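You operate a simulated robot arm through the tools that you are given. There is no shell and no other tool. Be economical: measure what you need, move in short steps, check, and stop when the job is done.

Carry out the task below with a simulated robot arm. There is one attempt and no reset: what you move stays moved.

TASK
Seat the funnel in the narrow-necked jar and scoop some sugar through it.
Fine: funnel back in the teal mug, scoop back where it lay, lid on the canister.

Only the result counts: the job must be done as asked and must still hold three seconds after the hand-in. Knocking over, shifting, dropping, spilling or breaking anything else fails it. Lids that push on must go on centred and level and be pressed home; caps that screw on are set level and turned clockwise until they are tight.

THE ROBOT
A 6-joint arm with a two-finger parallel gripper, fixed in place. Base frame: the origin is at the foot of the arm, x ahead of it, y to its left, z up; the work surface is at about z = 0. Lengths are in mm, angles in degrees, forces in N, time in s.
With the tool pointing down near the work surface it reaches from about 140 to 580 mm from the base axis. Its first joint turns from -66.0 to 66.0 degrees. Payload 2.1 kg.
The tool frame sits at the grasp point between the pads (the TCP): z along the fingers, y along the line on which they close. The tips reach 30 mm beyond it. The gripper opens to 94 mm. The fingers are 28 mm wide and 10 mm thick; the gripper's body (50 by 96 mm) begins 55 mm behind the TCP.
Orientation is that of the tool frame in the base frame, as [roll, pitch, yaw] about the fixed x, y, z axes, in that order (R = Rz(yaw) Ry(pitch) Rx(roll)). With the fingers straight down and closing along the base's y, the tool's x points along the base's -x, its y along +y and its z along -z.

THE INTERFACE
- The arm moves only by the tool nudge_tool. Its argument "plan" is a list of rows, each a list of 7 numbers: the closure, from 0 (fully open) to 1 (shut), then the shift along the tool's x, y, z in mm, then the turn, a rotation vector about the tool's x, y, z in degrees. In form: [[gripper, dx, dy, dz, wx, wy, wz], ...]. A call has 1 to 20 rows; each row shifts and turns the commanded pose from where the row before left it, along the tool's axes as they then stand. A row lasts 0.2 s, in which the tool goes at most 50 mm and 8.6 degrees; a call with a longer step from one row to the next is refused whole, and so is a gripper value outside its range. A pose out of reach is approached as far as the arm can. The call stops where the force on the tool passes 70 N (or 10 N more than at its start, if that is more) or the arm is blocked; 0.2 s more then pass. Each finger travels about 72 mm/s and halts on what it meets, pressing with about 41 N; the grip force reading is that of the motor and also rises with nothing between the fingers. The clock runs only during rows and for 0.2 s after the last one: add rows that do not move to give the fingers time. The reply holds the time, the measured pose of the TCP, the force on the tool along the base axes, the opening and the grip force, in the units named above and with some noise, and new pictures: "pictures" is both (left out), scene, wrist or none.
- Cameras (640 x 400 px; columns grow to the right, rows downward): "scene" is fixed at [55, -370.8, 489.3]; the picture's right is [0.78, -0.62, 0.00], its down [-0.33, -0.41, -0.85] and it looks along [0.53, 0.66, -0.53] (base axes); focal length 214 px, centre (320, 200). "wrist" rides on the gripper at [76, 14, -103] in the tool frame; the picture's right is [-0.18, 0.98, 0.00], its down [-0.75, -0.14, -0.64] and it looks along [-0.63, -0.12, 0.77] (tool axes); focal length 243 px, centre (320, 200). There is no depth. A picture from a camera that has moved, and an enlarged one, comes with that camera's place and axes in the base frame and with its lens.
- zoom(camera, box): a new picture of the part [left, top, right, bottom] of that camera's present view, enlarged. No time passes.
- job_done(): hands the job in; it is judged then, once.

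Work in short steps. Places have to be worked out from the pictures, the camera data and where the tool is seen: move nearer, look again, correct. Check each grasp and each placing, and mend what went wrong. You have 120 turns and 200 pictures in all, those below and enlarged ones among them. Open the gripper and draw the arm clear of the work before you hand the job in, unless the task says otherwise; then end with one line.

The tools are called by a JSON object that holds its "api" and its "payload". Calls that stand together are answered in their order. nudge_tool: Moves the arm, as the interface text tells. Its arguments: {"type":"object","properties":{"plan":{"type":"array","items":{"type":"array","items":{"type":"number"}}},"pictures":{"type":"string","enum":["both","scene","wrist","none"]}},"required":["plan"]} The other tools are called the same way: zoom (camera, box) takes an enlarged picture of a part of a camera's view; job_done () hands the job in.

At the start:

```text
time_s: 0.0
tool_pos: [261.3, -100.5, 390.2]
orientation: [-180.0, 0.0, -180.0]
ft_force: [0.4, -0.2, 0.0]
opening: 94.0
grasp_force: 0.1
```

scene: 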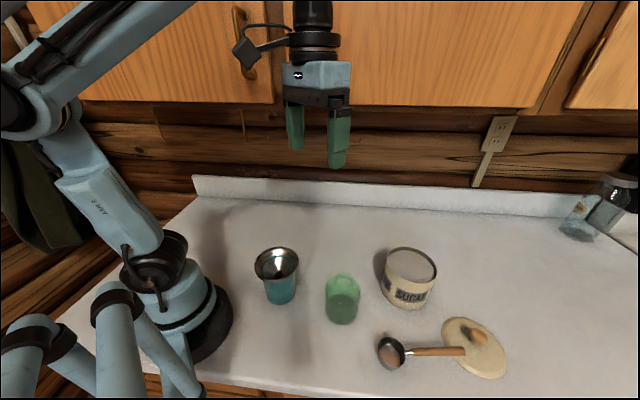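
wrist: 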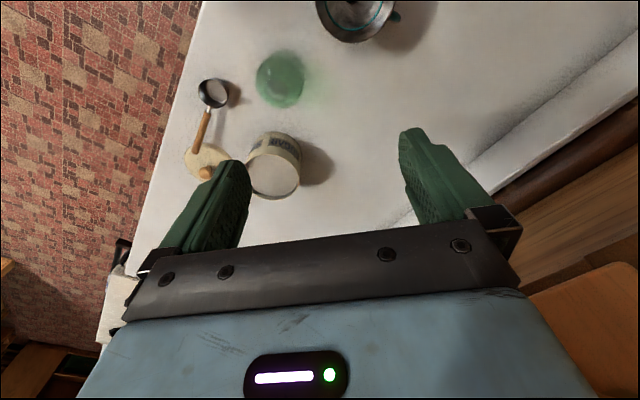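

I start with enlarged views of the objects to measure them.

{"api": "zoom", "payload": {"camera": "scene", "box": [230, 220, 390, 340]}}

{"api": "zoom", "payload": {"camera": "scene", "box": [360, 230, 520, 390]}}

{"api": "zoom", "payload": {"camera": "wrist", "box": [180, 0, 420, 210]}}

```text
3.33 times, centred on (310, 280) of scene
camera zoom: at [55.0, -370.8, 489.3], right [0.78, -0.62, 0.0], down [-0.33, -0.41, -0.85], along [0.53, 0.66, -0.53], focal length 715 px, centre (353, -67)
```

zoom: 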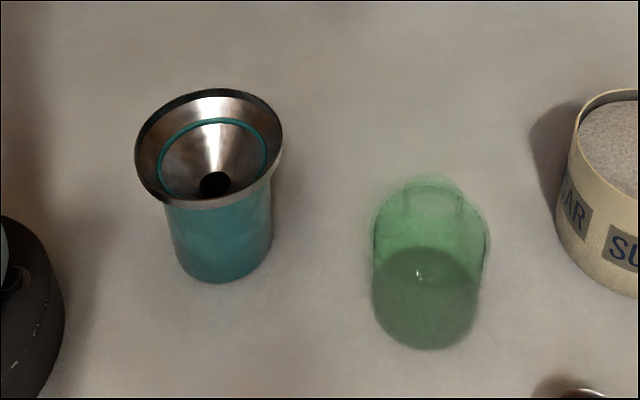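

```text
2.50 times, centred on (440, 310) of scene
camera zoom: at [55.0, -370.8, 489.3], right [0.78, -0.62, 0.0], down [-0.33, -0.41, -0.85], along [0.53, 0.66, -0.53], focal length 536 px, centre (20, -75)
```

zoom: 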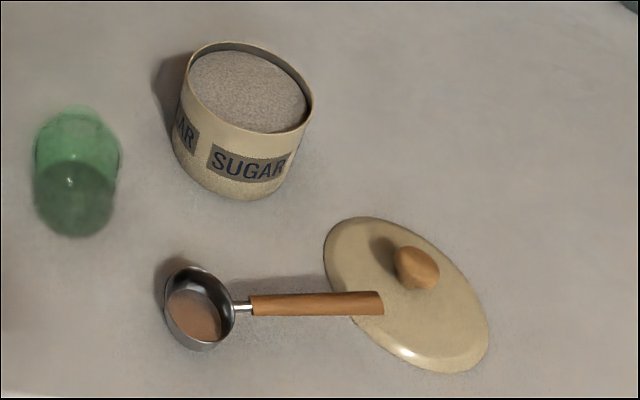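

```text
1.90 times, centred on (300, 105) of wrist
camera zoom: at [185.0, -85.6, 492.5], right [0.18, 0.98, 0.0], down [0.75, -0.14, 0.64], along [0.63, -0.12, -0.77], focal length 462 px, centre (358, 381)
```

zoom: 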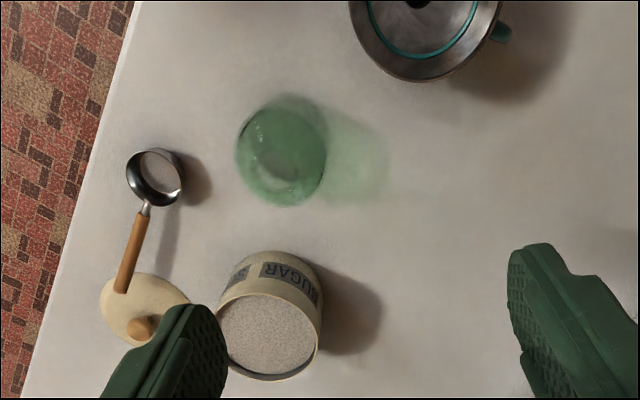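

The mug with the funnel is near (183,-54), and its rim is about 115 mm high. I'm moving above it at a safe height to measure the funnel rim.

{"api": "nudge_tool", "payload": {"plan": [[0, 19.5, 11.5, 35, 0, 0, 0], [0, 19.5, 11.5, 35, 0, 0, 0], [0, 19.5, 11.5, 35, 0, 0, 0], [0, 19.5, 11.5, 35, 0, 0, 0], [0, 0, 0, 0, 0, 0, 0]]}}

```text
time_s: 1.2
tool_pos: [178.9, -55.1, 247.9]
orientation: [-180.0, 0.1, -179.9]
ft_force: [-0.4, 0.9, 0.0]
opening: 94.0
grasp_force: 0.1
camera wrist: at [104.1, -41.5, 350.7], right [0.18, 0.98, 0.0], down [0.75, -0.14, 0.64], along [0.63, -0.12, -0.77], focal length 243 px, centre (320, 200)
```

scene: 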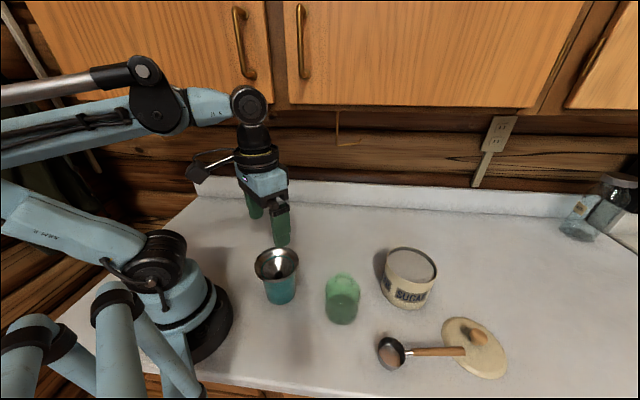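
wrist: 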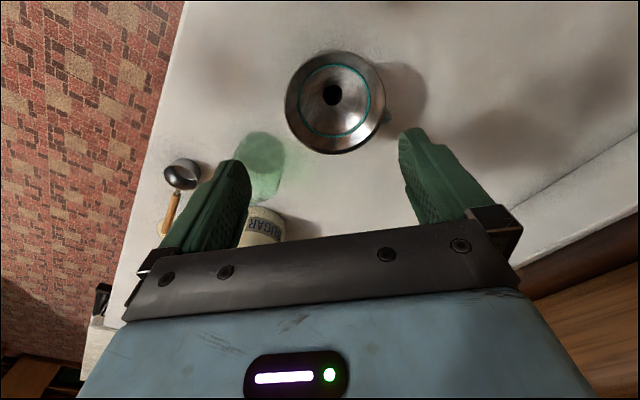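

{"api": "zoom", "payload": {"camera": "wrist", "box": [260, 30, 420, 170]}}

{"api": "zoom", "payload": {"camera": "scene", "box": [240, 235, 320, 310]}}

```text
2.86 times, centred on (340, 100) of wrist
camera zoom: at [104.1, -41.5, 350.7], right [0.18, 0.98, 0.0], down [0.75, -0.14, 0.64], along [0.63, -0.12, -0.77], focal length 693 px, centre (263, 486)
```

zoom: 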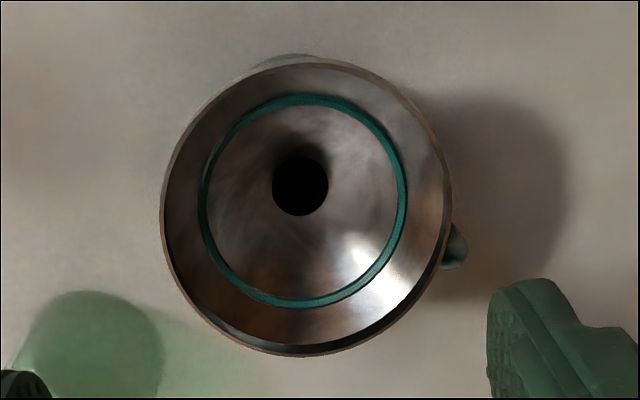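

```text
5.33 times, centred on (280, 272) of scene
camera zoom: at [55.0, -370.8, 489.3], right [0.78, -0.62, 0.0], down [-0.33, -0.41, -0.85], along [0.53, 0.66, -0.53], focal length 1144 px, centre (533, -187)
```

zoom: 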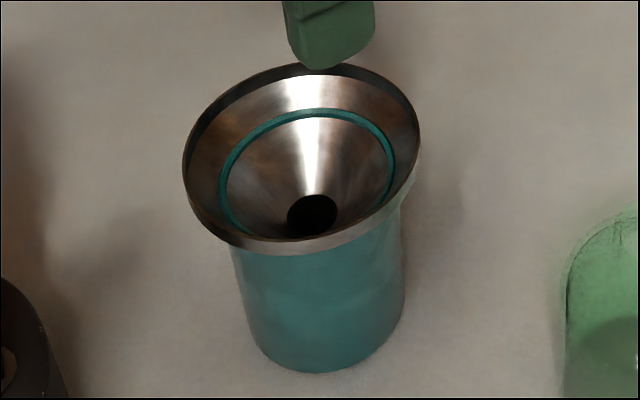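

The funnel rim is about 100 mm wide, too wide to span. It has a short upright lip that I can pinch radially. Next I go above the jar at the same height to measure its neck.

{"api": "nudge_tool", "payload": {"plan": [[0, -25.5, -31, 0, 0, 0, 0], [0, -25.5, -31, 0, 0, 0, 0], [0, -25.5, -31, 0, 0, 0, 0], [0, -25.5, -31, 0, 0, 0, 0], [0, 0, 0, 0, 0, 0, 0]], "pictures": "wrist"}}

{"api": "zoom", "payload": {"camera": "wrist", "box": [240, 30, 400, 170]}}

{"api": "zoom", "payload": {"camera": "scene", "box": [310, 260, 380, 330]}}

```text
time_s: 2.4
tool_pos: [283.1, -177.1, 248.7]
orientation: [180.0, 0.1, -179.9]
ft_force: [-0.9, -0.2, 0.6]
opening: 94.0
grasp_force: 0.0
camera wrist: at [207.6, -163.5, 352.5], right [0.18, 0.98, 0.0], down [0.75, -0.14, 0.64], along [0.63, -0.12, -0.77], focal length 243 px, centre (320, 200)
```

wrist: 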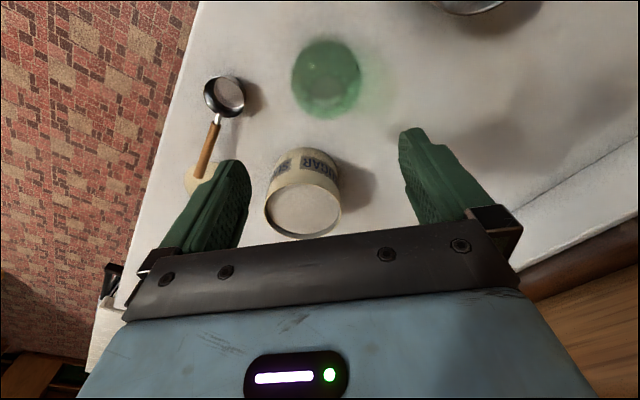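

```text
2.86 times, centred on (320, 100) of wrist
camera zoom: at [207.6, -163.5, 352.5], right [0.18, 0.98, 0.0], down [0.75, -0.14, 0.64], along [0.63, -0.12, -0.77], focal length 693 px, centre (320, 486)
```

zoom: 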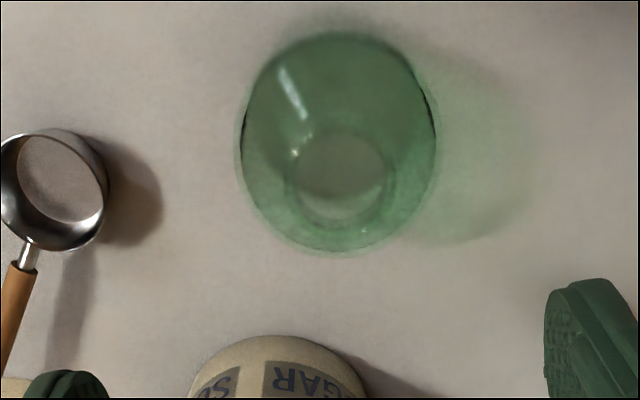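

```text
5.71 times, centred on (345, 295) of scene
camera zoom: at [55.1, -370.8, 489.3], right [0.78, -0.62, 0.0], down [-0.33, -0.41, -0.85], along [0.53, 0.66, -0.53], focal length 1226 px, centre (177, -343)
```

zoom: 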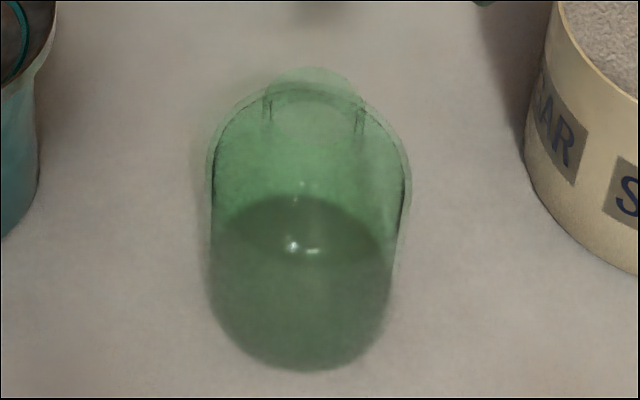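

The neck is near (274,-170,117) in the wrist view. I'm going down closer over the jar for an exact neck centre, since the funnel will block this view later.

{"api": "nudge_tool", "payload": {"plan": [[0, 2, 2, 23, 0, 0, 0], [0, 2, 2, 23, 0, 0, 0], [0, 2, 3, 22, 0, 0, 0], [0, 0, 0, 0, 0, 0, 0]], "pictures": "wrist"}}

{"api": "zoom", "payload": {"camera": "wrist", "box": [250, 50, 410, 190]}}

{"api": "zoom", "payload": {"camera": "scene", "box": [290, 220, 400, 330]}}

```text
time_s: 3.4
tool_pos: [279.1, -171.8, 181.3]
orientation: [-180.0, 0.0, -180.0]
ft_force: [0.3, -0.3, 0.5]
opening: 93.9
grasp_force: 0.1
camera wrist: at [203.3, -157.9, 284.8], right [0.18, 0.98, 0.0], down [0.75, -0.14, 0.64], along [0.63, -0.12, -0.77], focal length 243 px, centre (320, 200)
```

wrist: 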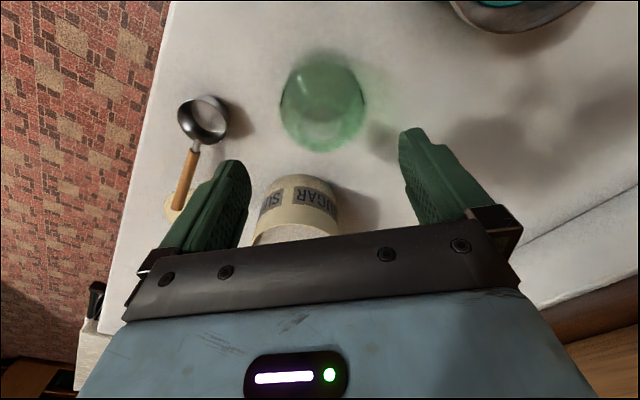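

```text
2.86 times, centred on (330, 120) of wrist
camera zoom: at [203.3, -157.9, 284.8], right [0.18, 0.98, 0.0], down [0.75, -0.14, 0.64], along [0.63, -0.12, -0.77], focal length 693 px, centre (291, 429)
```

zoom: 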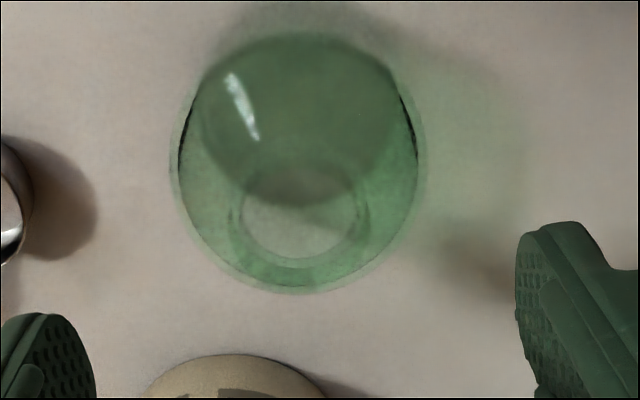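

```text
3.64 times, centred on (345, 275) of scene
camera zoom: at [55.0, -370.8, 489.3], right [0.78, -0.62, 0.0], down [-0.33, -0.41, -0.85], along [0.53, 0.66, -0.53], focal length 780 px, centre (229, -73)
```

zoom: 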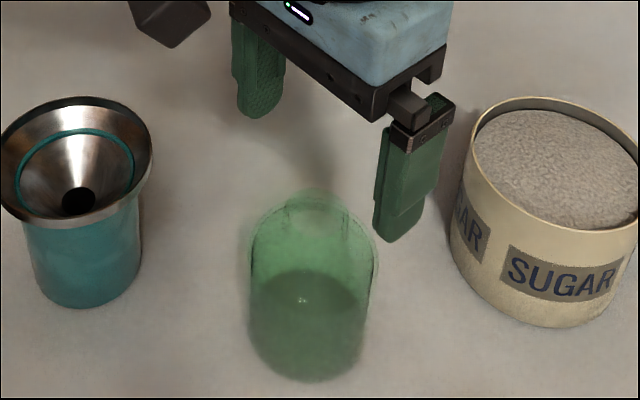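

Jar neck and funnel rim are now located relative to each other: move of about (+92,-128). I go above the funnel's -y lip with the fingers partly closed, to align the radial pinch.

{"api": "nudge_tool", "payload": {"plan": [[0.3, 0, 0, -25, 0, 0, 0], [0.66, 23, 20, 0, 0, 0, 0], [0.66, 23, 20, 0, 0, 0, 0], [0.66, 23, 20, 0, 0, 0, 0], [0.66, 23, 20, 0, 0, 0, 0], [0.66, 0, 0, 20, 0, 0, 0], [0.66, 0, 0, 20, 0, 0, 0], [0.66, 0, 0, 0, 0, 0, 0]], "pictures": "both"}}

{"api": "zoom", "payload": {"camera": "wrist", "box": [250, 60, 410, 200]}}

{"api": "zoom", "payload": {"camera": "scene", "box": [240, 220, 320, 310]}}

```text
time_s: 5.2
tool_pos: [190.0, -89.6, 167.4]
orientation: [-180.0, 0.1, -179.9]
ft_force: [0.1, 0.2, -0.5]
opening: 32.2
grasp_force: 0.1
camera wrist: at [114.2, -75.4, 270.5], right [0.18, 0.98, 0.0], down [0.75, -0.14, 0.64], along [0.63, -0.12, -0.77], focal length 243 px, centre (320, 200)
```

scene: 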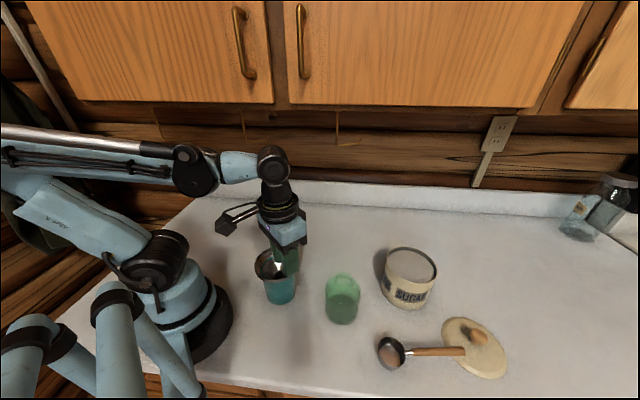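
wrist: 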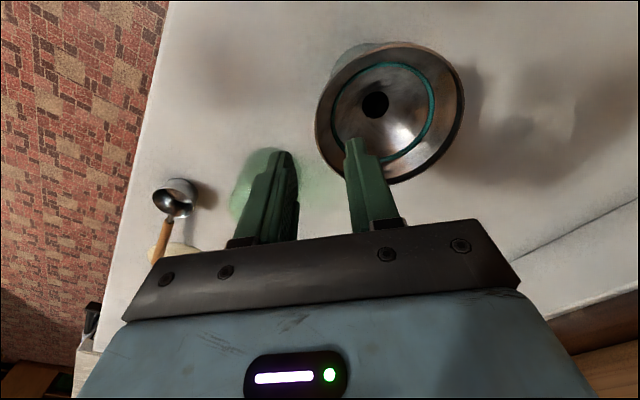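

```text
2.86 times, centred on (330, 130) of wrist
camera zoom: at [114.2, -75.4, 270.5], right [0.18, 0.98, 0.0], down [0.75, -0.14, 0.64], along [0.63, -0.12, -0.77], focal length 693 px, centre (291, 400)
```

zoom: 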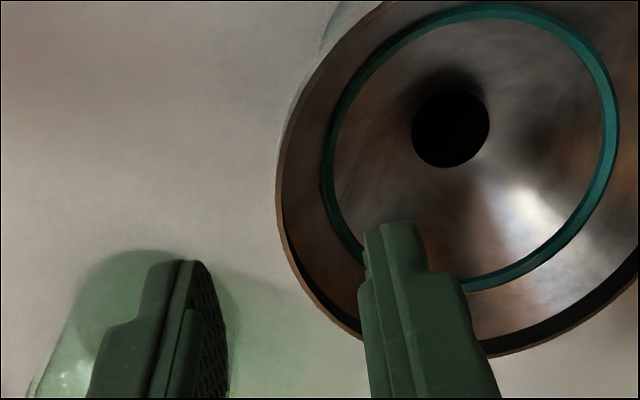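

```text
4.44 times, centred on (280, 265) of scene
camera zoom: at [55.0, -370.8, 489.3], right [0.78, -0.62, 0.0], down [-0.33, -0.41, -0.85], along [0.53, 0.66, -0.53], focal length 953 px, centre (498, -89)
```

zoom: 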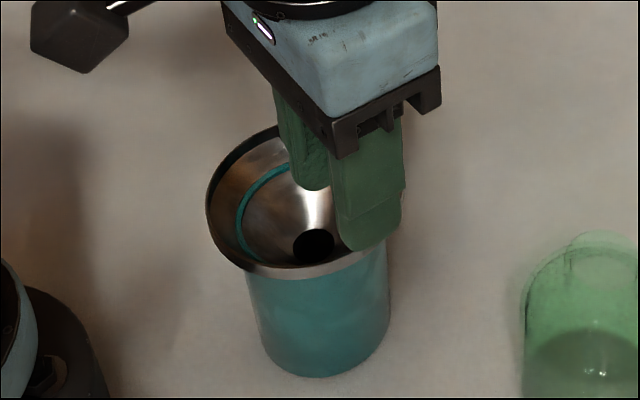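

The lip's outer edge shows at about (183,-91.5). I shift to be centred on it and go down to just above the rim.

{"api": "nudge_tool", "payload": {"plan": [[0.66, 3, -0.5, 12, 0, 0, 0], [0.66, 3, -0.5, 12, 0, 0, 0], [0.66, 0, 0, 6, 0, 0, 0], [0.66, 0, 0, 0, 0, 0, 0]], "pictures": "wrist"}}

{"api": "zoom", "payload": {"camera": "wrist", "box": [250, 60, 410, 200]}}

{"api": "zoom", "payload": {"camera": "scene", "box": [240, 220, 320, 310]}}

```text
time_s: 6.2
tool_pos: [182.5, -90.8, 138.0]
orientation: [180.0, 0.1, -180.0]
ft_force: [-0.2, -0.2, -0.1]
opening: 31.8
grasp_force: 0.1
camera wrist: at [107.0, -77.5, 240.6], right [0.18, 0.98, 0.0], down [0.75, -0.14, 0.64], along [0.63, -0.12, -0.77], focal length 243 px, centre (320, 200)
```

wrist: 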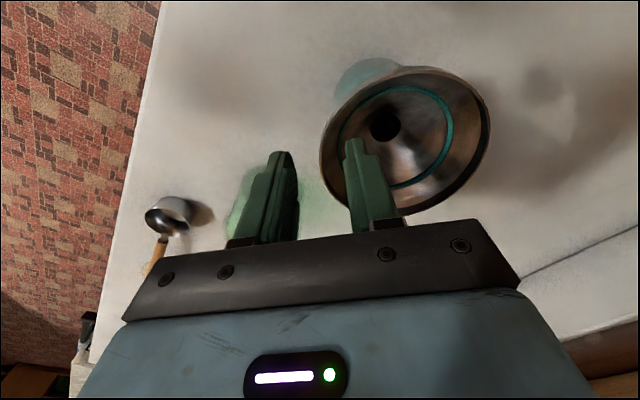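

```text
2.86 times, centred on (330, 130) of wrist
camera zoom: at [107.0, -77.5, 240.6], right [0.18, 0.98, 0.0], down [0.75, -0.14, 0.64], along [0.63, -0.12, -0.77], focal length 693 px, centre (291, 400)
```

zoom: 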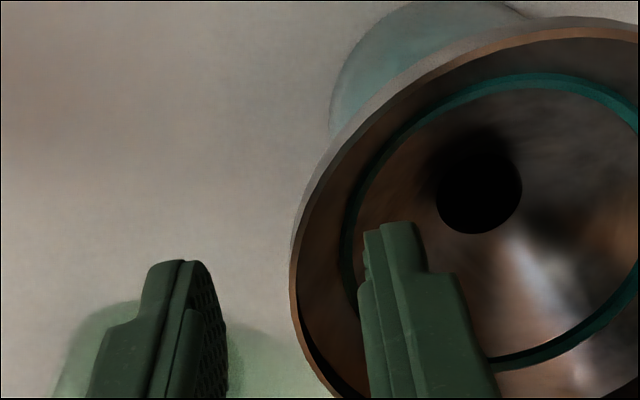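

```text
4.44 times, centred on (280, 265) of scene
camera zoom: at [55.0, -370.8, 489.3], right [0.78, -0.62, 0.0], down [-0.33, -0.41, -0.85], along [0.53, 0.66, -0.53], focal length 953 px, centre (498, -89)
```

zoom: 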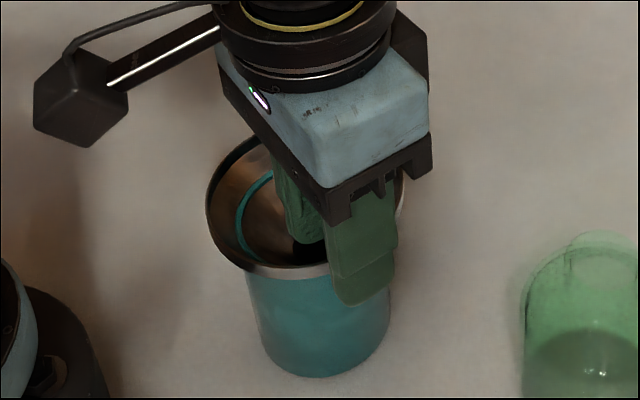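

Alignment looks good. I narrow the fingers around the lip and go down slowly in small steps, watching the force.

{"api": "nudge_tool", "payload": {"plan": [[0.86, 0, 0, 0, 0, 0, 0], [0.86, 0, 0, 2, 0, 0, 0], [0.86, 0, 0, 2, 0, 0, 0], [0.86, 0, 0, 2, 0, 0, 0], [0.86, 0, 0, 2, 0, 0, 0], [0.86, 0, 0, 0, 0, 0, 0]], "pictures": "wrist"}}

{"api": "zoom", "payload": {"camera": "wrist", "box": [250, 60, 410, 200]}}

{"api": "zoom", "payload": {"camera": "scene", "box": [240, 220, 320, 310]}}

```text
time_s: 7.6
tool_pos: [181.7, -91.4, 128.9]
orientation: [180.0, 0.1, -179.9]
ft_force: [0.0, -0.3, 6.4]
opening: 14.2
grasp_force: 0.8
camera wrist: at [106.7, -77.7, 231.9], right [0.18, 0.98, 0.0], down [0.75, -0.14, 0.64], along [0.63, -0.12, -0.77], focal length 243 px, centre (320, 200)
```

wrist: 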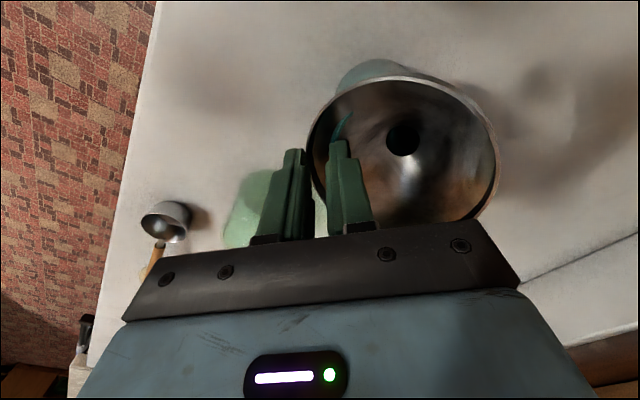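

```text
2.86 times, centred on (330, 130) of wrist
camera zoom: at [106.7, -77.7, 231.9], right [0.18, 0.98, 0.0], down [0.75, -0.14, 0.64], along [0.63, -0.12, -0.77], focal length 693 px, centre (291, 400)
```

zoom: 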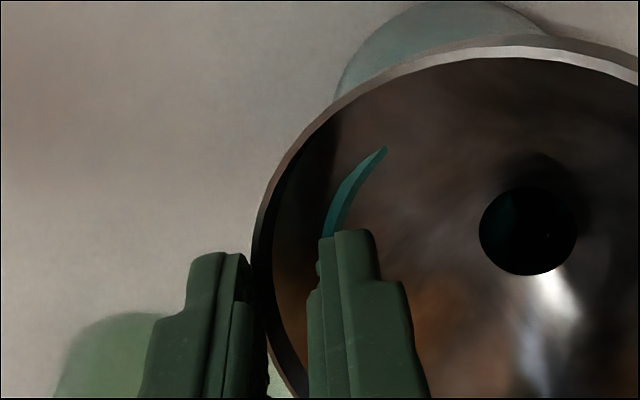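

```text
4.44 times, centred on (280, 265) of scene
camera zoom: at [55.0, -370.8, 489.3], right [0.78, -0.62, 0.0], down [-0.33, -0.41, -0.85], along [0.53, 0.66, -0.53], focal length 953 px, centre (498, -89)
```

zoom: 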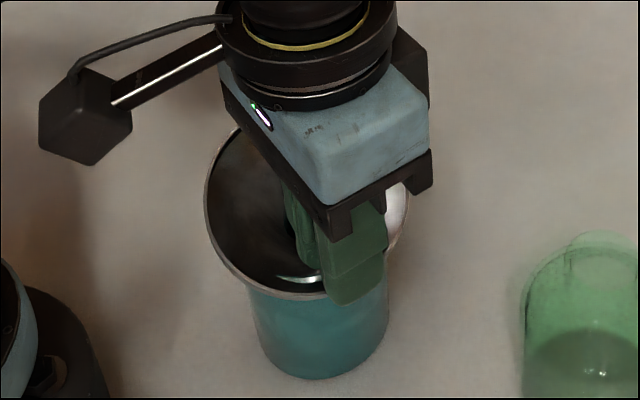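

The inner fingertip touched the cone and tipped the funnel a little, so I back up until it settles level again.

{"api": "nudge_tool", "payload": {"plan": [[0.86, 0, 0, -2, 0, 0, 0], [0.86, 0, 0, -2, 0, 0, 0], [0.86, 0, 0, 0, 0, 0, 0]], "pictures": "none"}}

{"api": "zoom", "payload": {"camera": "wrist", "box": [250, 60, 410, 200]}}

{"api": "zoom", "payload": {"camera": "scene", "box": [240, 220, 320, 310]}}

```text
time_s: 8.4
tool_pos: [182.0, -90.7, 132.2]
orientation: [180.0, 0.2, -179.9]
ft_force: [1.6, 0.0, 0.7]
opening: 13.8
grasp_force: 0.4
```

```text
2.86 times, centred on (330, 130) of wrist
camera zoom: at [105.7, -77.1, 235.1], right [0.18, 0.98, 0.0], down [0.75, -0.14, 0.64], along [0.63, -0.12, -0.77], focal length 693 px, centre (291, 400)
```

zoom: 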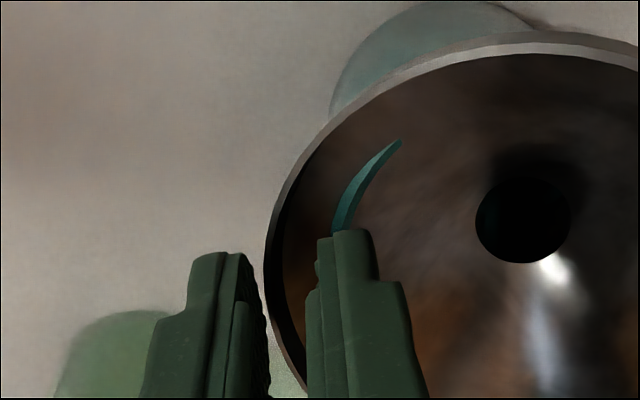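

```text
4.44 times, centred on (280, 265) of scene
camera zoom: at [55.0, -370.8, 489.3], right [0.78, -0.62, 0.0], down [-0.33, -0.41, -0.85], along [0.53, 0.66, -0.53], focal length 953 px, centre (498, -89)
```

zoom: 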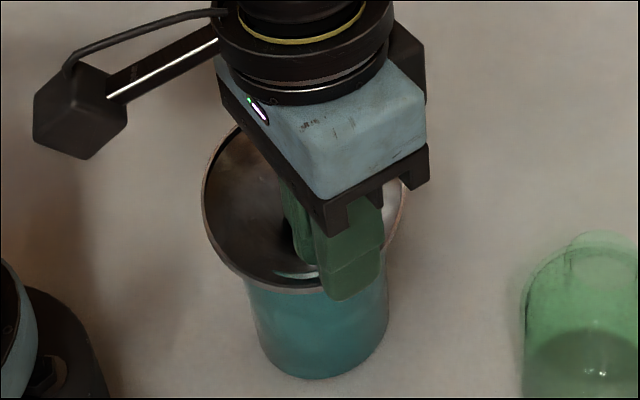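

{"api": "nudge_tool", "payload": {"plan": [[0.86, 0, 0, -4, 0, 0, 0], [0.86, 0, 0, -4, 0, 0, 0], [0.86, 0, 0, 0, 0, 0, 0]], "pictures": "none"}}

{"api": "zoom", "payload": {"camera": "wrist", "box": [290, 40, 510, 230]}}

{"api": "zoom", "payload": {"camera": "scene", "box": [240, 220, 320, 310]}}

```text
time_s: 9.2
tool_pos: [180.6, -92.3, 140.2]
orientation: [-179.9, 0.1, -179.9]
ft_force: [0.2, 0.2, 0.1]
opening: 13.5
grasp_force: 0.1
```

```text
2.11 times, centred on (400, 135) of wrist
camera zoom: at [105.1, -78.1, 242.6], right [0.18, 0.98, 0.0], down [0.75, -0.14, 0.64], along [0.63, -0.12, -0.77], focal length 511 px, centre (152, 337)
```

zoom: 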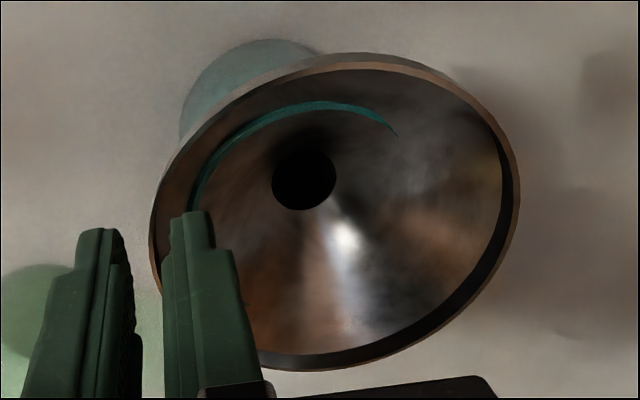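

```text
4.44 times, centred on (280, 265) of scene
camera zoom: at [55.0, -370.8, 489.3], right [0.78, -0.62, 0.0], down [-0.33, -0.41, -0.85], along [0.53, 0.66, -0.53], focal length 953 px, centre (498, -89)
```

zoom: 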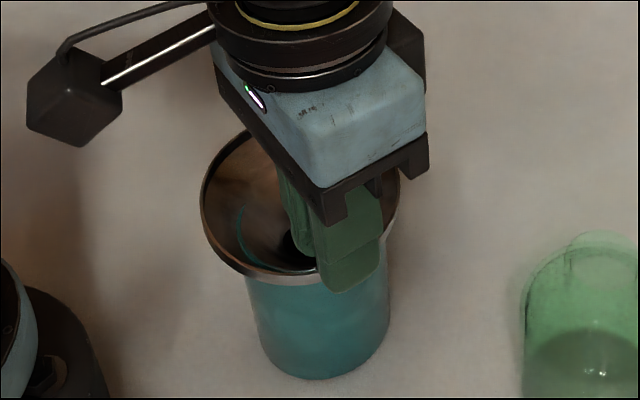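

The funnel stays very slightly tilted, which is fine. I try closing at this height to find out where the lip top is.

{"api": "nudge_tool", "payload": {"plan": [[0.86, 0, 1, 3, 0, 0, 0], [0.9, 0, 0, 0, 0, 0, 0], [0.95, 0, 0, 0, 0, 0, 0], [1, 0, 0, 0, 0, 0, 0], [1, 0, 0, 0, 0, 0, 0]], "pictures": "none"}}

{"api": "zoom", "payload": {"camera": "wrist", "box": [290, 40, 510, 230]}}

{"api": "zoom", "payload": {"camera": "scene", "box": [240, 220, 320, 310]}}

```text
time_s: 10.4
tool_pos: [182.2, -90.5, 137.2]
orientation: [180.0, 0.1, -179.9]
ft_force: [-0.1, -0.4, 1.4]
opening: 0.0
grasp_force: 33.1
```

```text
2.11 times, centred on (400, 135) of wrist
camera zoom: at [105.6, -77.2, 240.0], right [0.18, 0.98, 0.0], down [0.75, -0.14, 0.64], along [0.63, -0.12, -0.77], focal length 511 px, centre (152, 337)
```

zoom: 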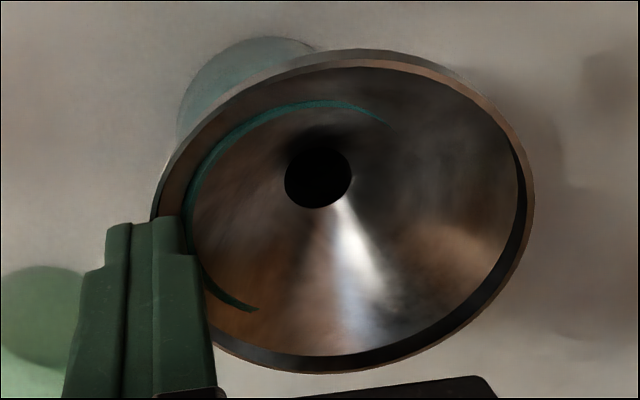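

```text
4.44 times, centred on (280, 265) of scene
camera zoom: at [55.0, -370.8, 489.3], right [0.78, -0.62, 0.0], down [-0.33, -0.41, -0.85], along [0.53, 0.66, -0.53], focal length 953 px, centre (498, -89)
```

zoom: 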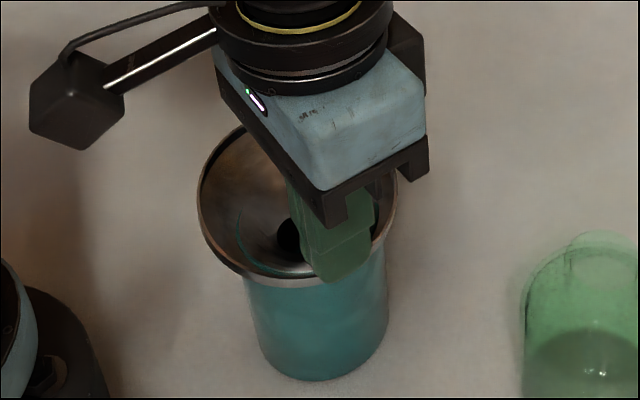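

The fingers closed over the top of the lip, so the lip top is just under z≈107. I open again and re-measure before going lower.

{"api": "nudge_tool", "payload": {"plan": [[0.95, 0, 0, -4, 0, 0, 0], [0.8, 0, 0, -4, 0, 0, 0], [0.75, 0, 0, 0, 0, 0, 0], [0.75, 0, 0, 0, 0, 0, 0]], "pictures": "none"}}

{"api": "zoom", "payload": {"camera": "wrist", "box": [290, 40, 510, 230]}}

{"api": "zoom", "payload": {"camera": "scene", "box": [240, 220, 320, 310]}}

```text
time_s: 11.4
tool_pos: [181.0, -91.4, 146.9]
orientation: [180.0, 0.1, -179.9]
ft_force: [0.8, -0.5, -0.2]
opening: 23.6
grasp_force: 0.0
```

```text
2.11 times, centred on (400, 135) of wrist
camera zoom: at [105.4, -78.1, 248.3], right [0.18, 0.98, 0.0], down [0.75, -0.14, 0.64], along [0.63, -0.12, -0.77], focal length 511 px, centre (152, 337)
```

zoom: 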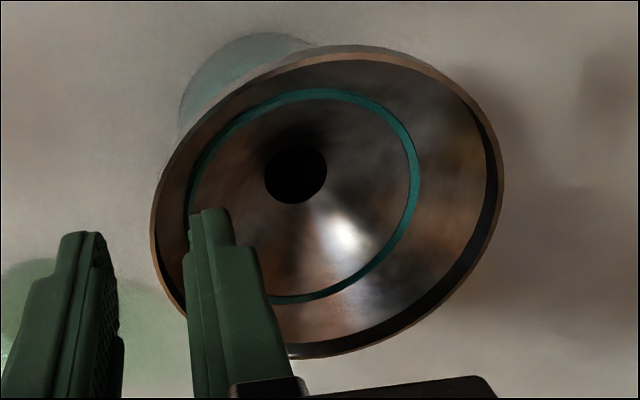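

```text
4.44 times, centred on (280, 265) of scene
camera zoom: at [55.0, -370.8, 489.3], right [0.78, -0.62, 0.0], down [-0.33, -0.41, -0.85], along [0.53, 0.66, -0.53], focal length 953 px, centre (498, -89)
```

zoom: 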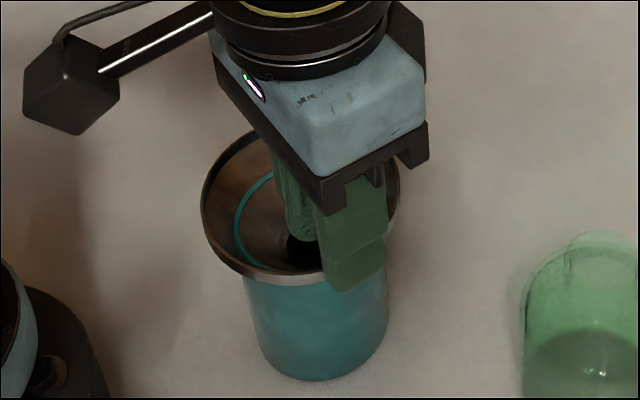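

The funnel reseated itself level (the full ring shows again), and the lip is centred between the fingers. I go down so the tips reach about 5 mm below the lip top, then close.

{"api": "nudge_tool", "payload": {"plan": [[0.8, 0, 0.3, 5, 0, 0, 0], [0.8, 0, 0, 5, 0, 0, 0], [0.8, 0, 0, 2.5, 0, 0, 0], [0.8, 0, 0, 2, 0, 0, 0], [0.85, 0, 0, 0, 0, 0, 0]], "pictures": "none"}}

{"api": "zoom", "payload": {"camera": "wrist", "box": [290, 40, 510, 230]}}

```text
time_s: 12.6
tool_pos: [182.0, -91.2, 130.6]
orientation: [-179.9, 0.1, -179.8]
ft_force: [-0.4, 0.6, 2.1]
opening: 14.6
grasp_force: 0.4
```

```text
2.11 times, centred on (400, 135) of wrist
camera zoom: at [105.9, -76.7, 233.8], right [0.18, 0.98, 0.0], down [0.75, -0.14, 0.64], along [0.63, -0.12, -0.77], focal length 511 px, centre (152, 337)
```

zoom: 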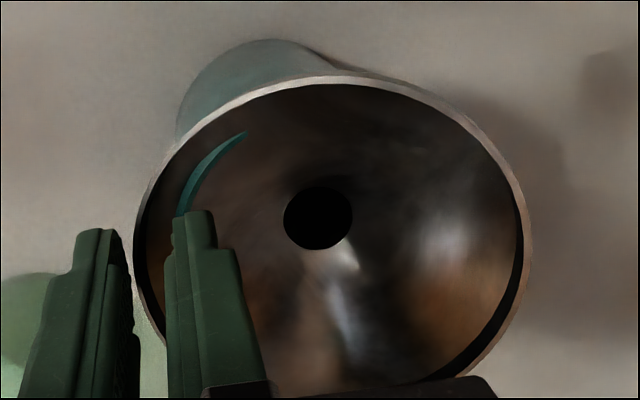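

{"api": "nudge_tool", "payload": {"plan": [[0.85, 0, 0, -1.5, 0, 0, 0], [0.92, 0, 0, 0, 0, 0, 0], [1, 0, 0, 0, 0, 0, 0], [1, 0, 0, 0, 0, 0, 0], [1, 0, 0, 0, 0, 0, 0]], "pictures": "none"}}

{"api": "zoom", "payload": {"camera": "wrist", "box": [290, 40, 510, 230]}}

{"api": "zoom", "payload": {"camera": "scene", "box": [240, 220, 320, 310]}}

```text
time_s: 13.8
tool_pos: [180.7, -91.0, 131.3]
orientation: [180.0, 0.2, -179.9]
ft_force: [1.2, 1.3, 14.0]
opening: 6.2
grasp_force: 40.0
```

```text
2.11 times, centred on (400, 135) of wrist
camera zoom: at [105.4, -76.6, 235.4], right [0.18, 0.98, 0.0], down [0.75, -0.14, 0.64], along [0.63, -0.12, -0.77], focal length 511 px, centre (152, 337)
```

zoom: 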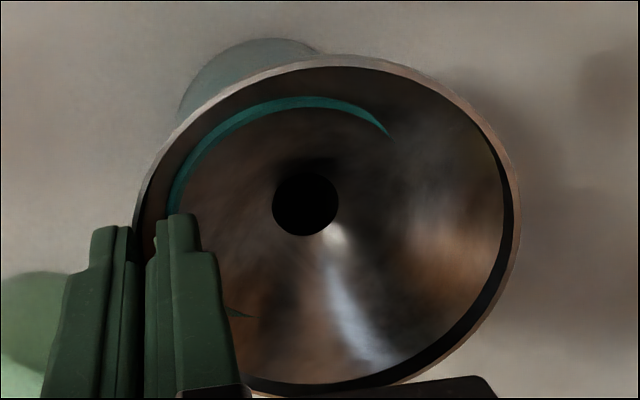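

```text
4.44 times, centred on (280, 265) of scene
camera zoom: at [55.0, -370.8, 489.3], right [0.78, -0.62, 0.0], down [-0.33, -0.41, -0.85], along [0.53, 0.66, -0.53], focal length 953 px, centre (498, -89)
```

zoom: 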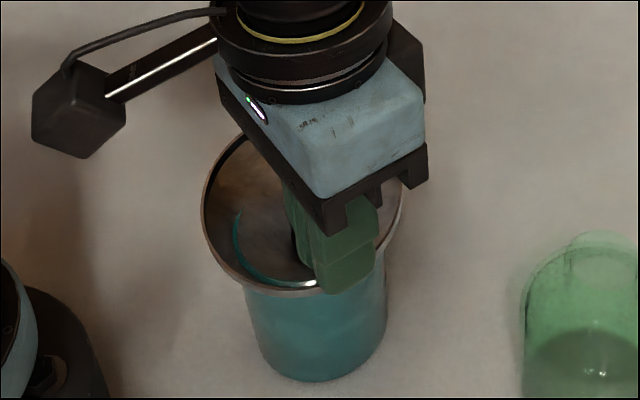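

The lip is gripped (opening 6.2, grip 40 N). I lift a little to see whether the funnel comes up held firmly.

{"api": "nudge_tool", "payload": {"plan": [[1, 0, 0, -3, 0, 0, 0], [1, 0, 0, -4, 0, 0, 0], [1, 0, 0, -4, 0, 0, 0], [1, 0, 0, -4, 0, 0, 0], [1, 0, 0, 0, 0, 0, 0]], "pictures": "none"}}

{"api": "zoom", "payload": {"camera": "wrist", "box": [290, 40, 510, 230]}}

{"api": "zoom", "payload": {"camera": "scene", "box": [240, 220, 320, 310]}}

```text
time_s: 15.0
tool_pos: [181.8, -91.4, 147.0]
orientation: [179.9, 0.1, -179.8]
ft_force: [0.4, -0.2, -0.4]
opening: 0.1
grasp_force: 33.2
```

```text
2.11 times, centred on (400, 135) of wrist
camera zoom: at [106.2, -77.5, 250.3], right [0.18, 0.98, 0.0], down [0.75, -0.14, 0.64], along [0.63, -0.12, -0.77], focal length 511 px, centre (152, 337)
```

zoom: 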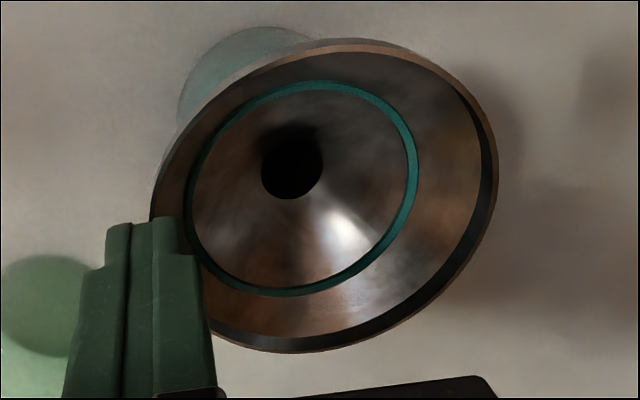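

```text
4.44 times, centred on (280, 265) of scene
camera zoom: at [55.0, -370.8, 489.3], right [0.78, -0.62, 0.0], down [-0.33, -0.41, -0.85], along [0.53, 0.66, -0.53], focal length 953 px, centre (498, -89)
```

zoom: 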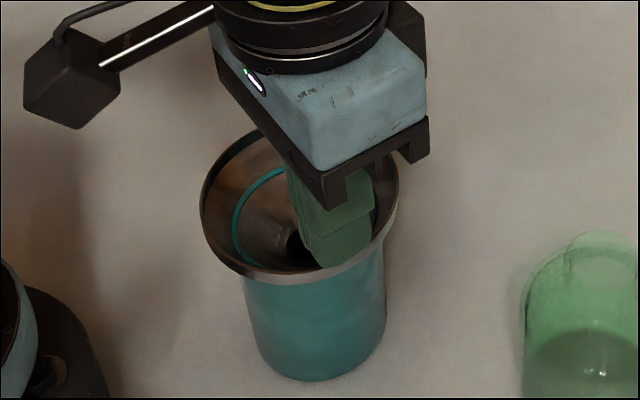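

The vertical pads slipped off the shallow lip. I'll instead tilt the tool about 45° from the -y side so the pads follow the cone wall and can reach under it. First I rise and tilt.

{"api": "nudge_tool", "payload": {"plan": [[1, 0, 0, -30, 0, 0, 0], [0.68, 0, 0, -30, 0, 0, 0], [0.68, 0, 0, 0, -7.5, 0, 0], [0.68, 0, 0, 0, -7.5, 0, 0], [0.68, 0, 0, 0, -7.5, 0, 0], [0.68, 0, 0, 0, -7.5, 0, 0], [0.68, 0, 0, 0, -7.5, 0, 0], [0.68, 0, 0, 0, -7.5, 0, 0], [0.68, 0, -35, 5, 0, 0, 0], [0.68, 0, -35, 5, 0, 0, 0], [0.68, 0, 0, 0, 0, 0, 0]]}}

{"api": "zoom", "payload": {"camera": "scene", "box": [240, 200, 340, 310]}}

```text
time_s: 17.4
tool_pos: [253.1, -56.6, 152.9]
orientation: [135.4, 0.4, 179.8]
ft_force: [0.2, -0.7, 0.0]
opening: 30.0
grasp_force: 0.1
out of reach, approached as far as the arm can: row 7, 8, 9, 10
camera wrist: at [175.5, -118.5, 235.0], right [0.18, 0.7, 0.69], down [0.75, -0.55, 0.36], along [0.64, 0.45, -0.62], focal length 243 px, centre (320, 200)
```

scene: 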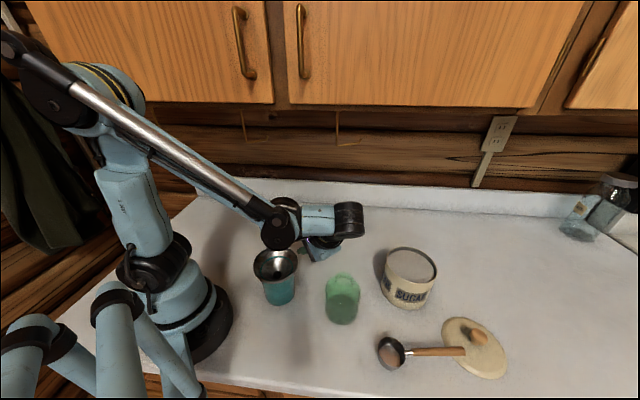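
wrist: 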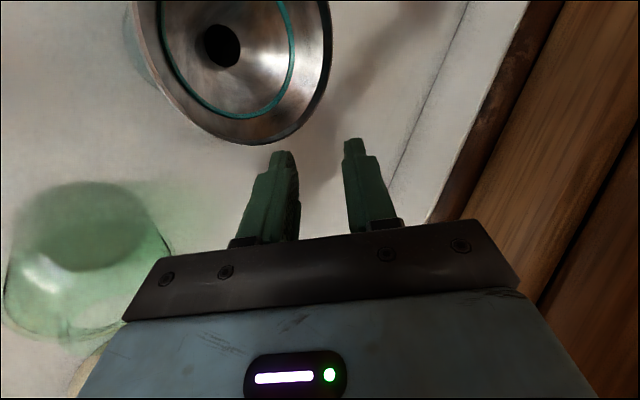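

```text
3.64 times, centred on (290, 255) of scene
camera zoom: at [55.0, -370.8, 489.3], right [0.78, -0.62, 0.0], down [-0.33, -0.41, -0.85], along [0.53, 0.66, -0.53], focal length 780 px, centre (429, 0)
```

zoom: 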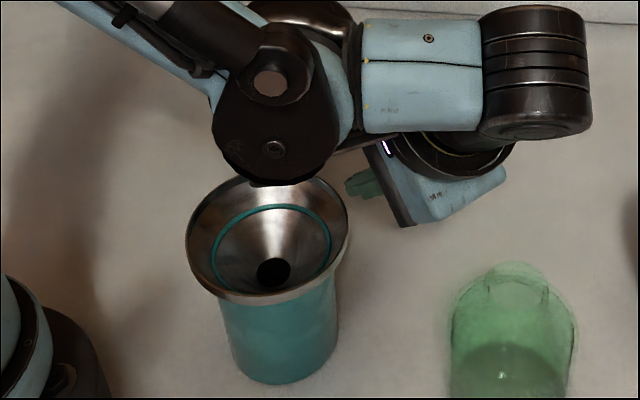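

That tangential tilt is out of reach this close to the base, and the arm swung aside without touching anything. I lift clear and untilt, then use a radial tilt from the far side of the funnel.

{"api": "nudge_tool", "payload": {"plan": [[0.68, 0, 21, -21, 0, 0, 0], [0.68, 0, 21, -21, 0, 0, 0], [0.68, 0, 21, -21, 0, 0, 0], [0.68, 0, 0, 0, 7.5, 0, 0], [0.68, 0, 0, 0, 7.5, 0, 0], [0.68, 0, 0, 0, 7.5, 0, 0], [0.68, 0, 0, 0, 7.5, 0, 0], [0.68, 0, 0, 0, 7.5, 0, 0], [0.68, 0, 0, 0, 7.5, 0, 0], [0.68, 0, 0, 0, 0, 0, 0]], "pictures": "scene"}}

```text
time_s: 19.6
tool_pos: [251.1, -53.8, 238.8]
orientation: [-180.0, 0.1, -179.8]
ft_force: [0.5, -0.5, 0.3]
opening: 30.2
grasp_force: 0.1
out of reach, approached as far as the arm can: row 2
```

scene: 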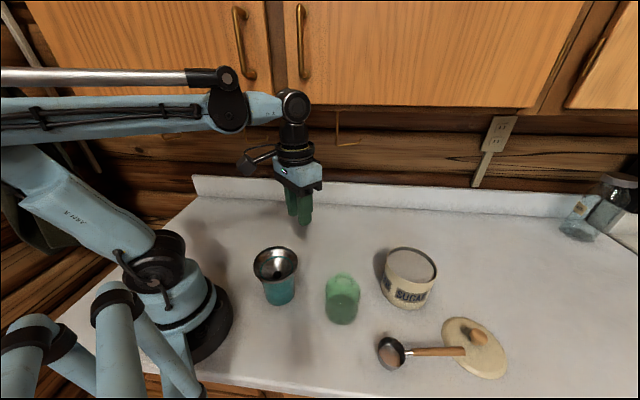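

I turn the tool so its closing axis is radial to the mug, then tilt 45° to point back toward the base.

{"api": "nudge_tool", "payload": {"plan": [[0.68, 0, 0, 0, 0, 0, -8.6], [0.68, 0, 0, 0, 0, 0, -8.6], [0.68, 0, 0, 0, 0, 0, -8.6], [0.68, 0, 0, 0, 0, 0, -8.6], [0.68, 0, 0, 0, 0, 0, -8.6], [0.68, 0, 0, 0, 0, 0, -8.6], [0.68, 0, 0, 0, 0, 0, -8.6], [0.68, 0, 0, 0, 0, 0, -8.6], [0.68, 0, 0, 0, 0, 0, -8.6], [0.68, 0, 0, 0, -7.5, 0, 0], [0.68, 0, 0, 0, -7.5, 0, 0], [0.68, 0, 0, 0, -7.5, 0, 0], [0.68, 0, 0, 0, -7.5, 0, 0], [0.68, 0, 0, 0, -7.5, 0, 0], [0.68, 0, 0, 0, -7.5, 0, 0], [0.68, 0, 0, 0, 0, 0, 0]]}}

```text
time_s: 23.0
tool_pos: [253.0, -56.1, 239.0]
orientation: [154.8, 0.1, -102.5]
ft_force: [-0.1, -0.4, 1.1]
opening: 30.1
grasp_force: 0.1
out of reach, approached as far as the arm can: row 13, 14, 15
camera wrist: at [266.1, -136.3, 339.5], right [-0.83, 0.37, 0.42], down [0.55, 0.65, 0.52], along [-0.08, 0.66, -0.74], focal length 243 px, centre (320, 200)
```

scene: 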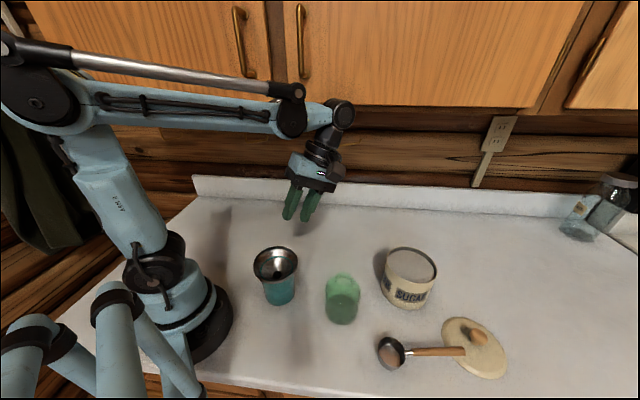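
wrist: 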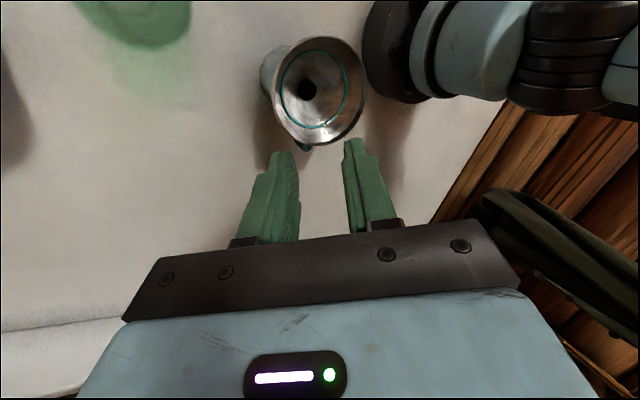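

The tilt is limited to 25° up here, but lower down the forearm angle should allow more. I move to the approach spot beyond the far lip and tilt further there.

{"api": "nudge_tool", "payload": {"plan": [[0.68, 0, -18, 25, 0, 0, 0], [0.68, 0, -18, 25, 0, 0, 0], [0.68, 0, -18, 25, 0, 0, 0], [0.68, 0, 0, 0, -5, 0, 0], [0.68, 0, 0, 0, -5, 0, 0], [0.68, 0, 0, 0, -5, 0, 0], [0.68, 0, 0, 0, 0, 0, 0]]}}

{"api": "zoom", "payload": {"camera": "wrist", "box": [230, 20, 410, 200]}}

{"api": "zoom", "payload": {"camera": "scene", "box": [240, 200, 340, 310]}}

```text
time_s: 24.6
tool_pos: [267.4, -57.8, 147.7]
orientation: [154.8, 0.1, -102.5]
ft_force: [0.0, 0.3, 0.9]
opening: 30.2
grasp_force: 0.1
out of reach, approached as far as the arm can: row 4, 5, 6
camera wrist: at [281.7, -139.6, 248.1], right [-0.83, 0.37, 0.42], down [0.55, 0.65, 0.52], along [-0.08, 0.66, -0.74], focal length 243 px, centre (320, 200)
```

scene: 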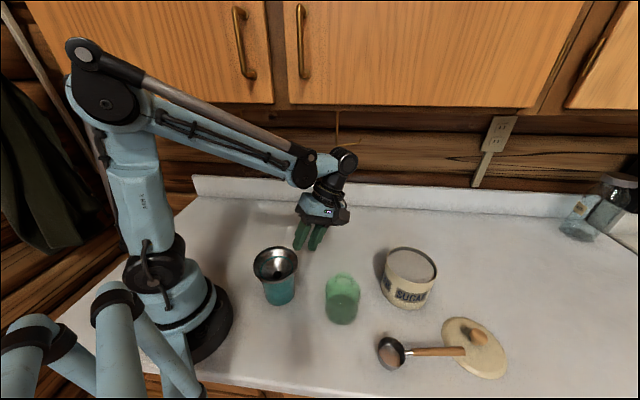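
wrist: 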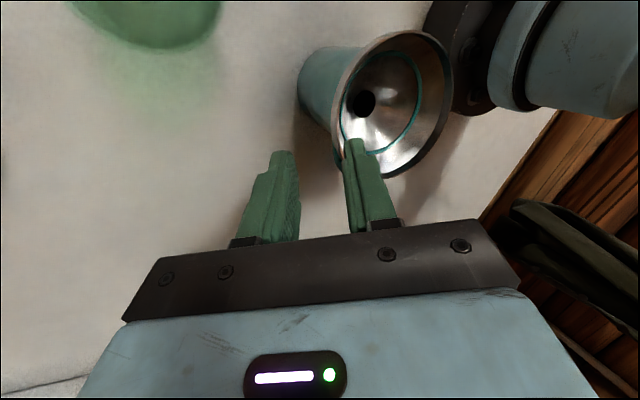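

```text
2.22 times, centred on (320, 110) of wrist
camera zoom: at [281.7, -139.6, 248.1], right [-0.83, 0.37, 0.42], down [0.55, 0.65, 0.52], along [-0.08, 0.66, -0.74], focal length 539 px, centre (320, 400)
```

zoom: 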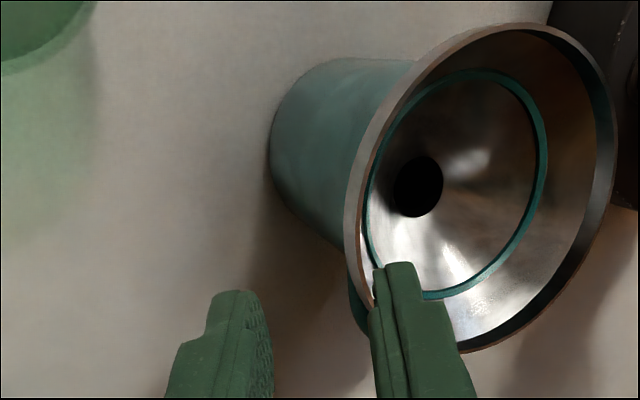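

```text
3.64 times, centred on (290, 255) of scene
camera zoom: at [55.0, -370.8, 489.3], right [0.78, -0.62, 0.0], down [-0.33, -0.41, -0.85], along [0.53, 0.66, -0.53], focal length 780 px, centre (429, 0)
```

zoom: 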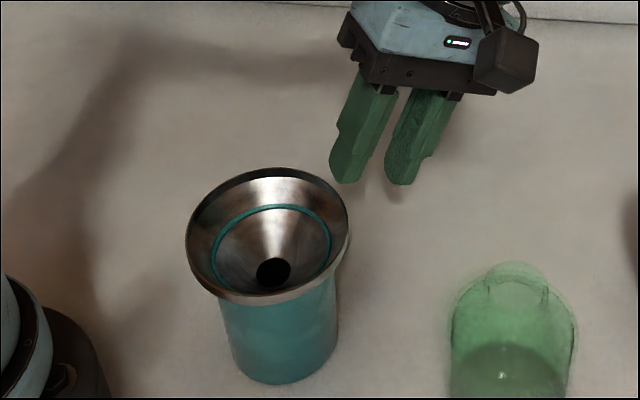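

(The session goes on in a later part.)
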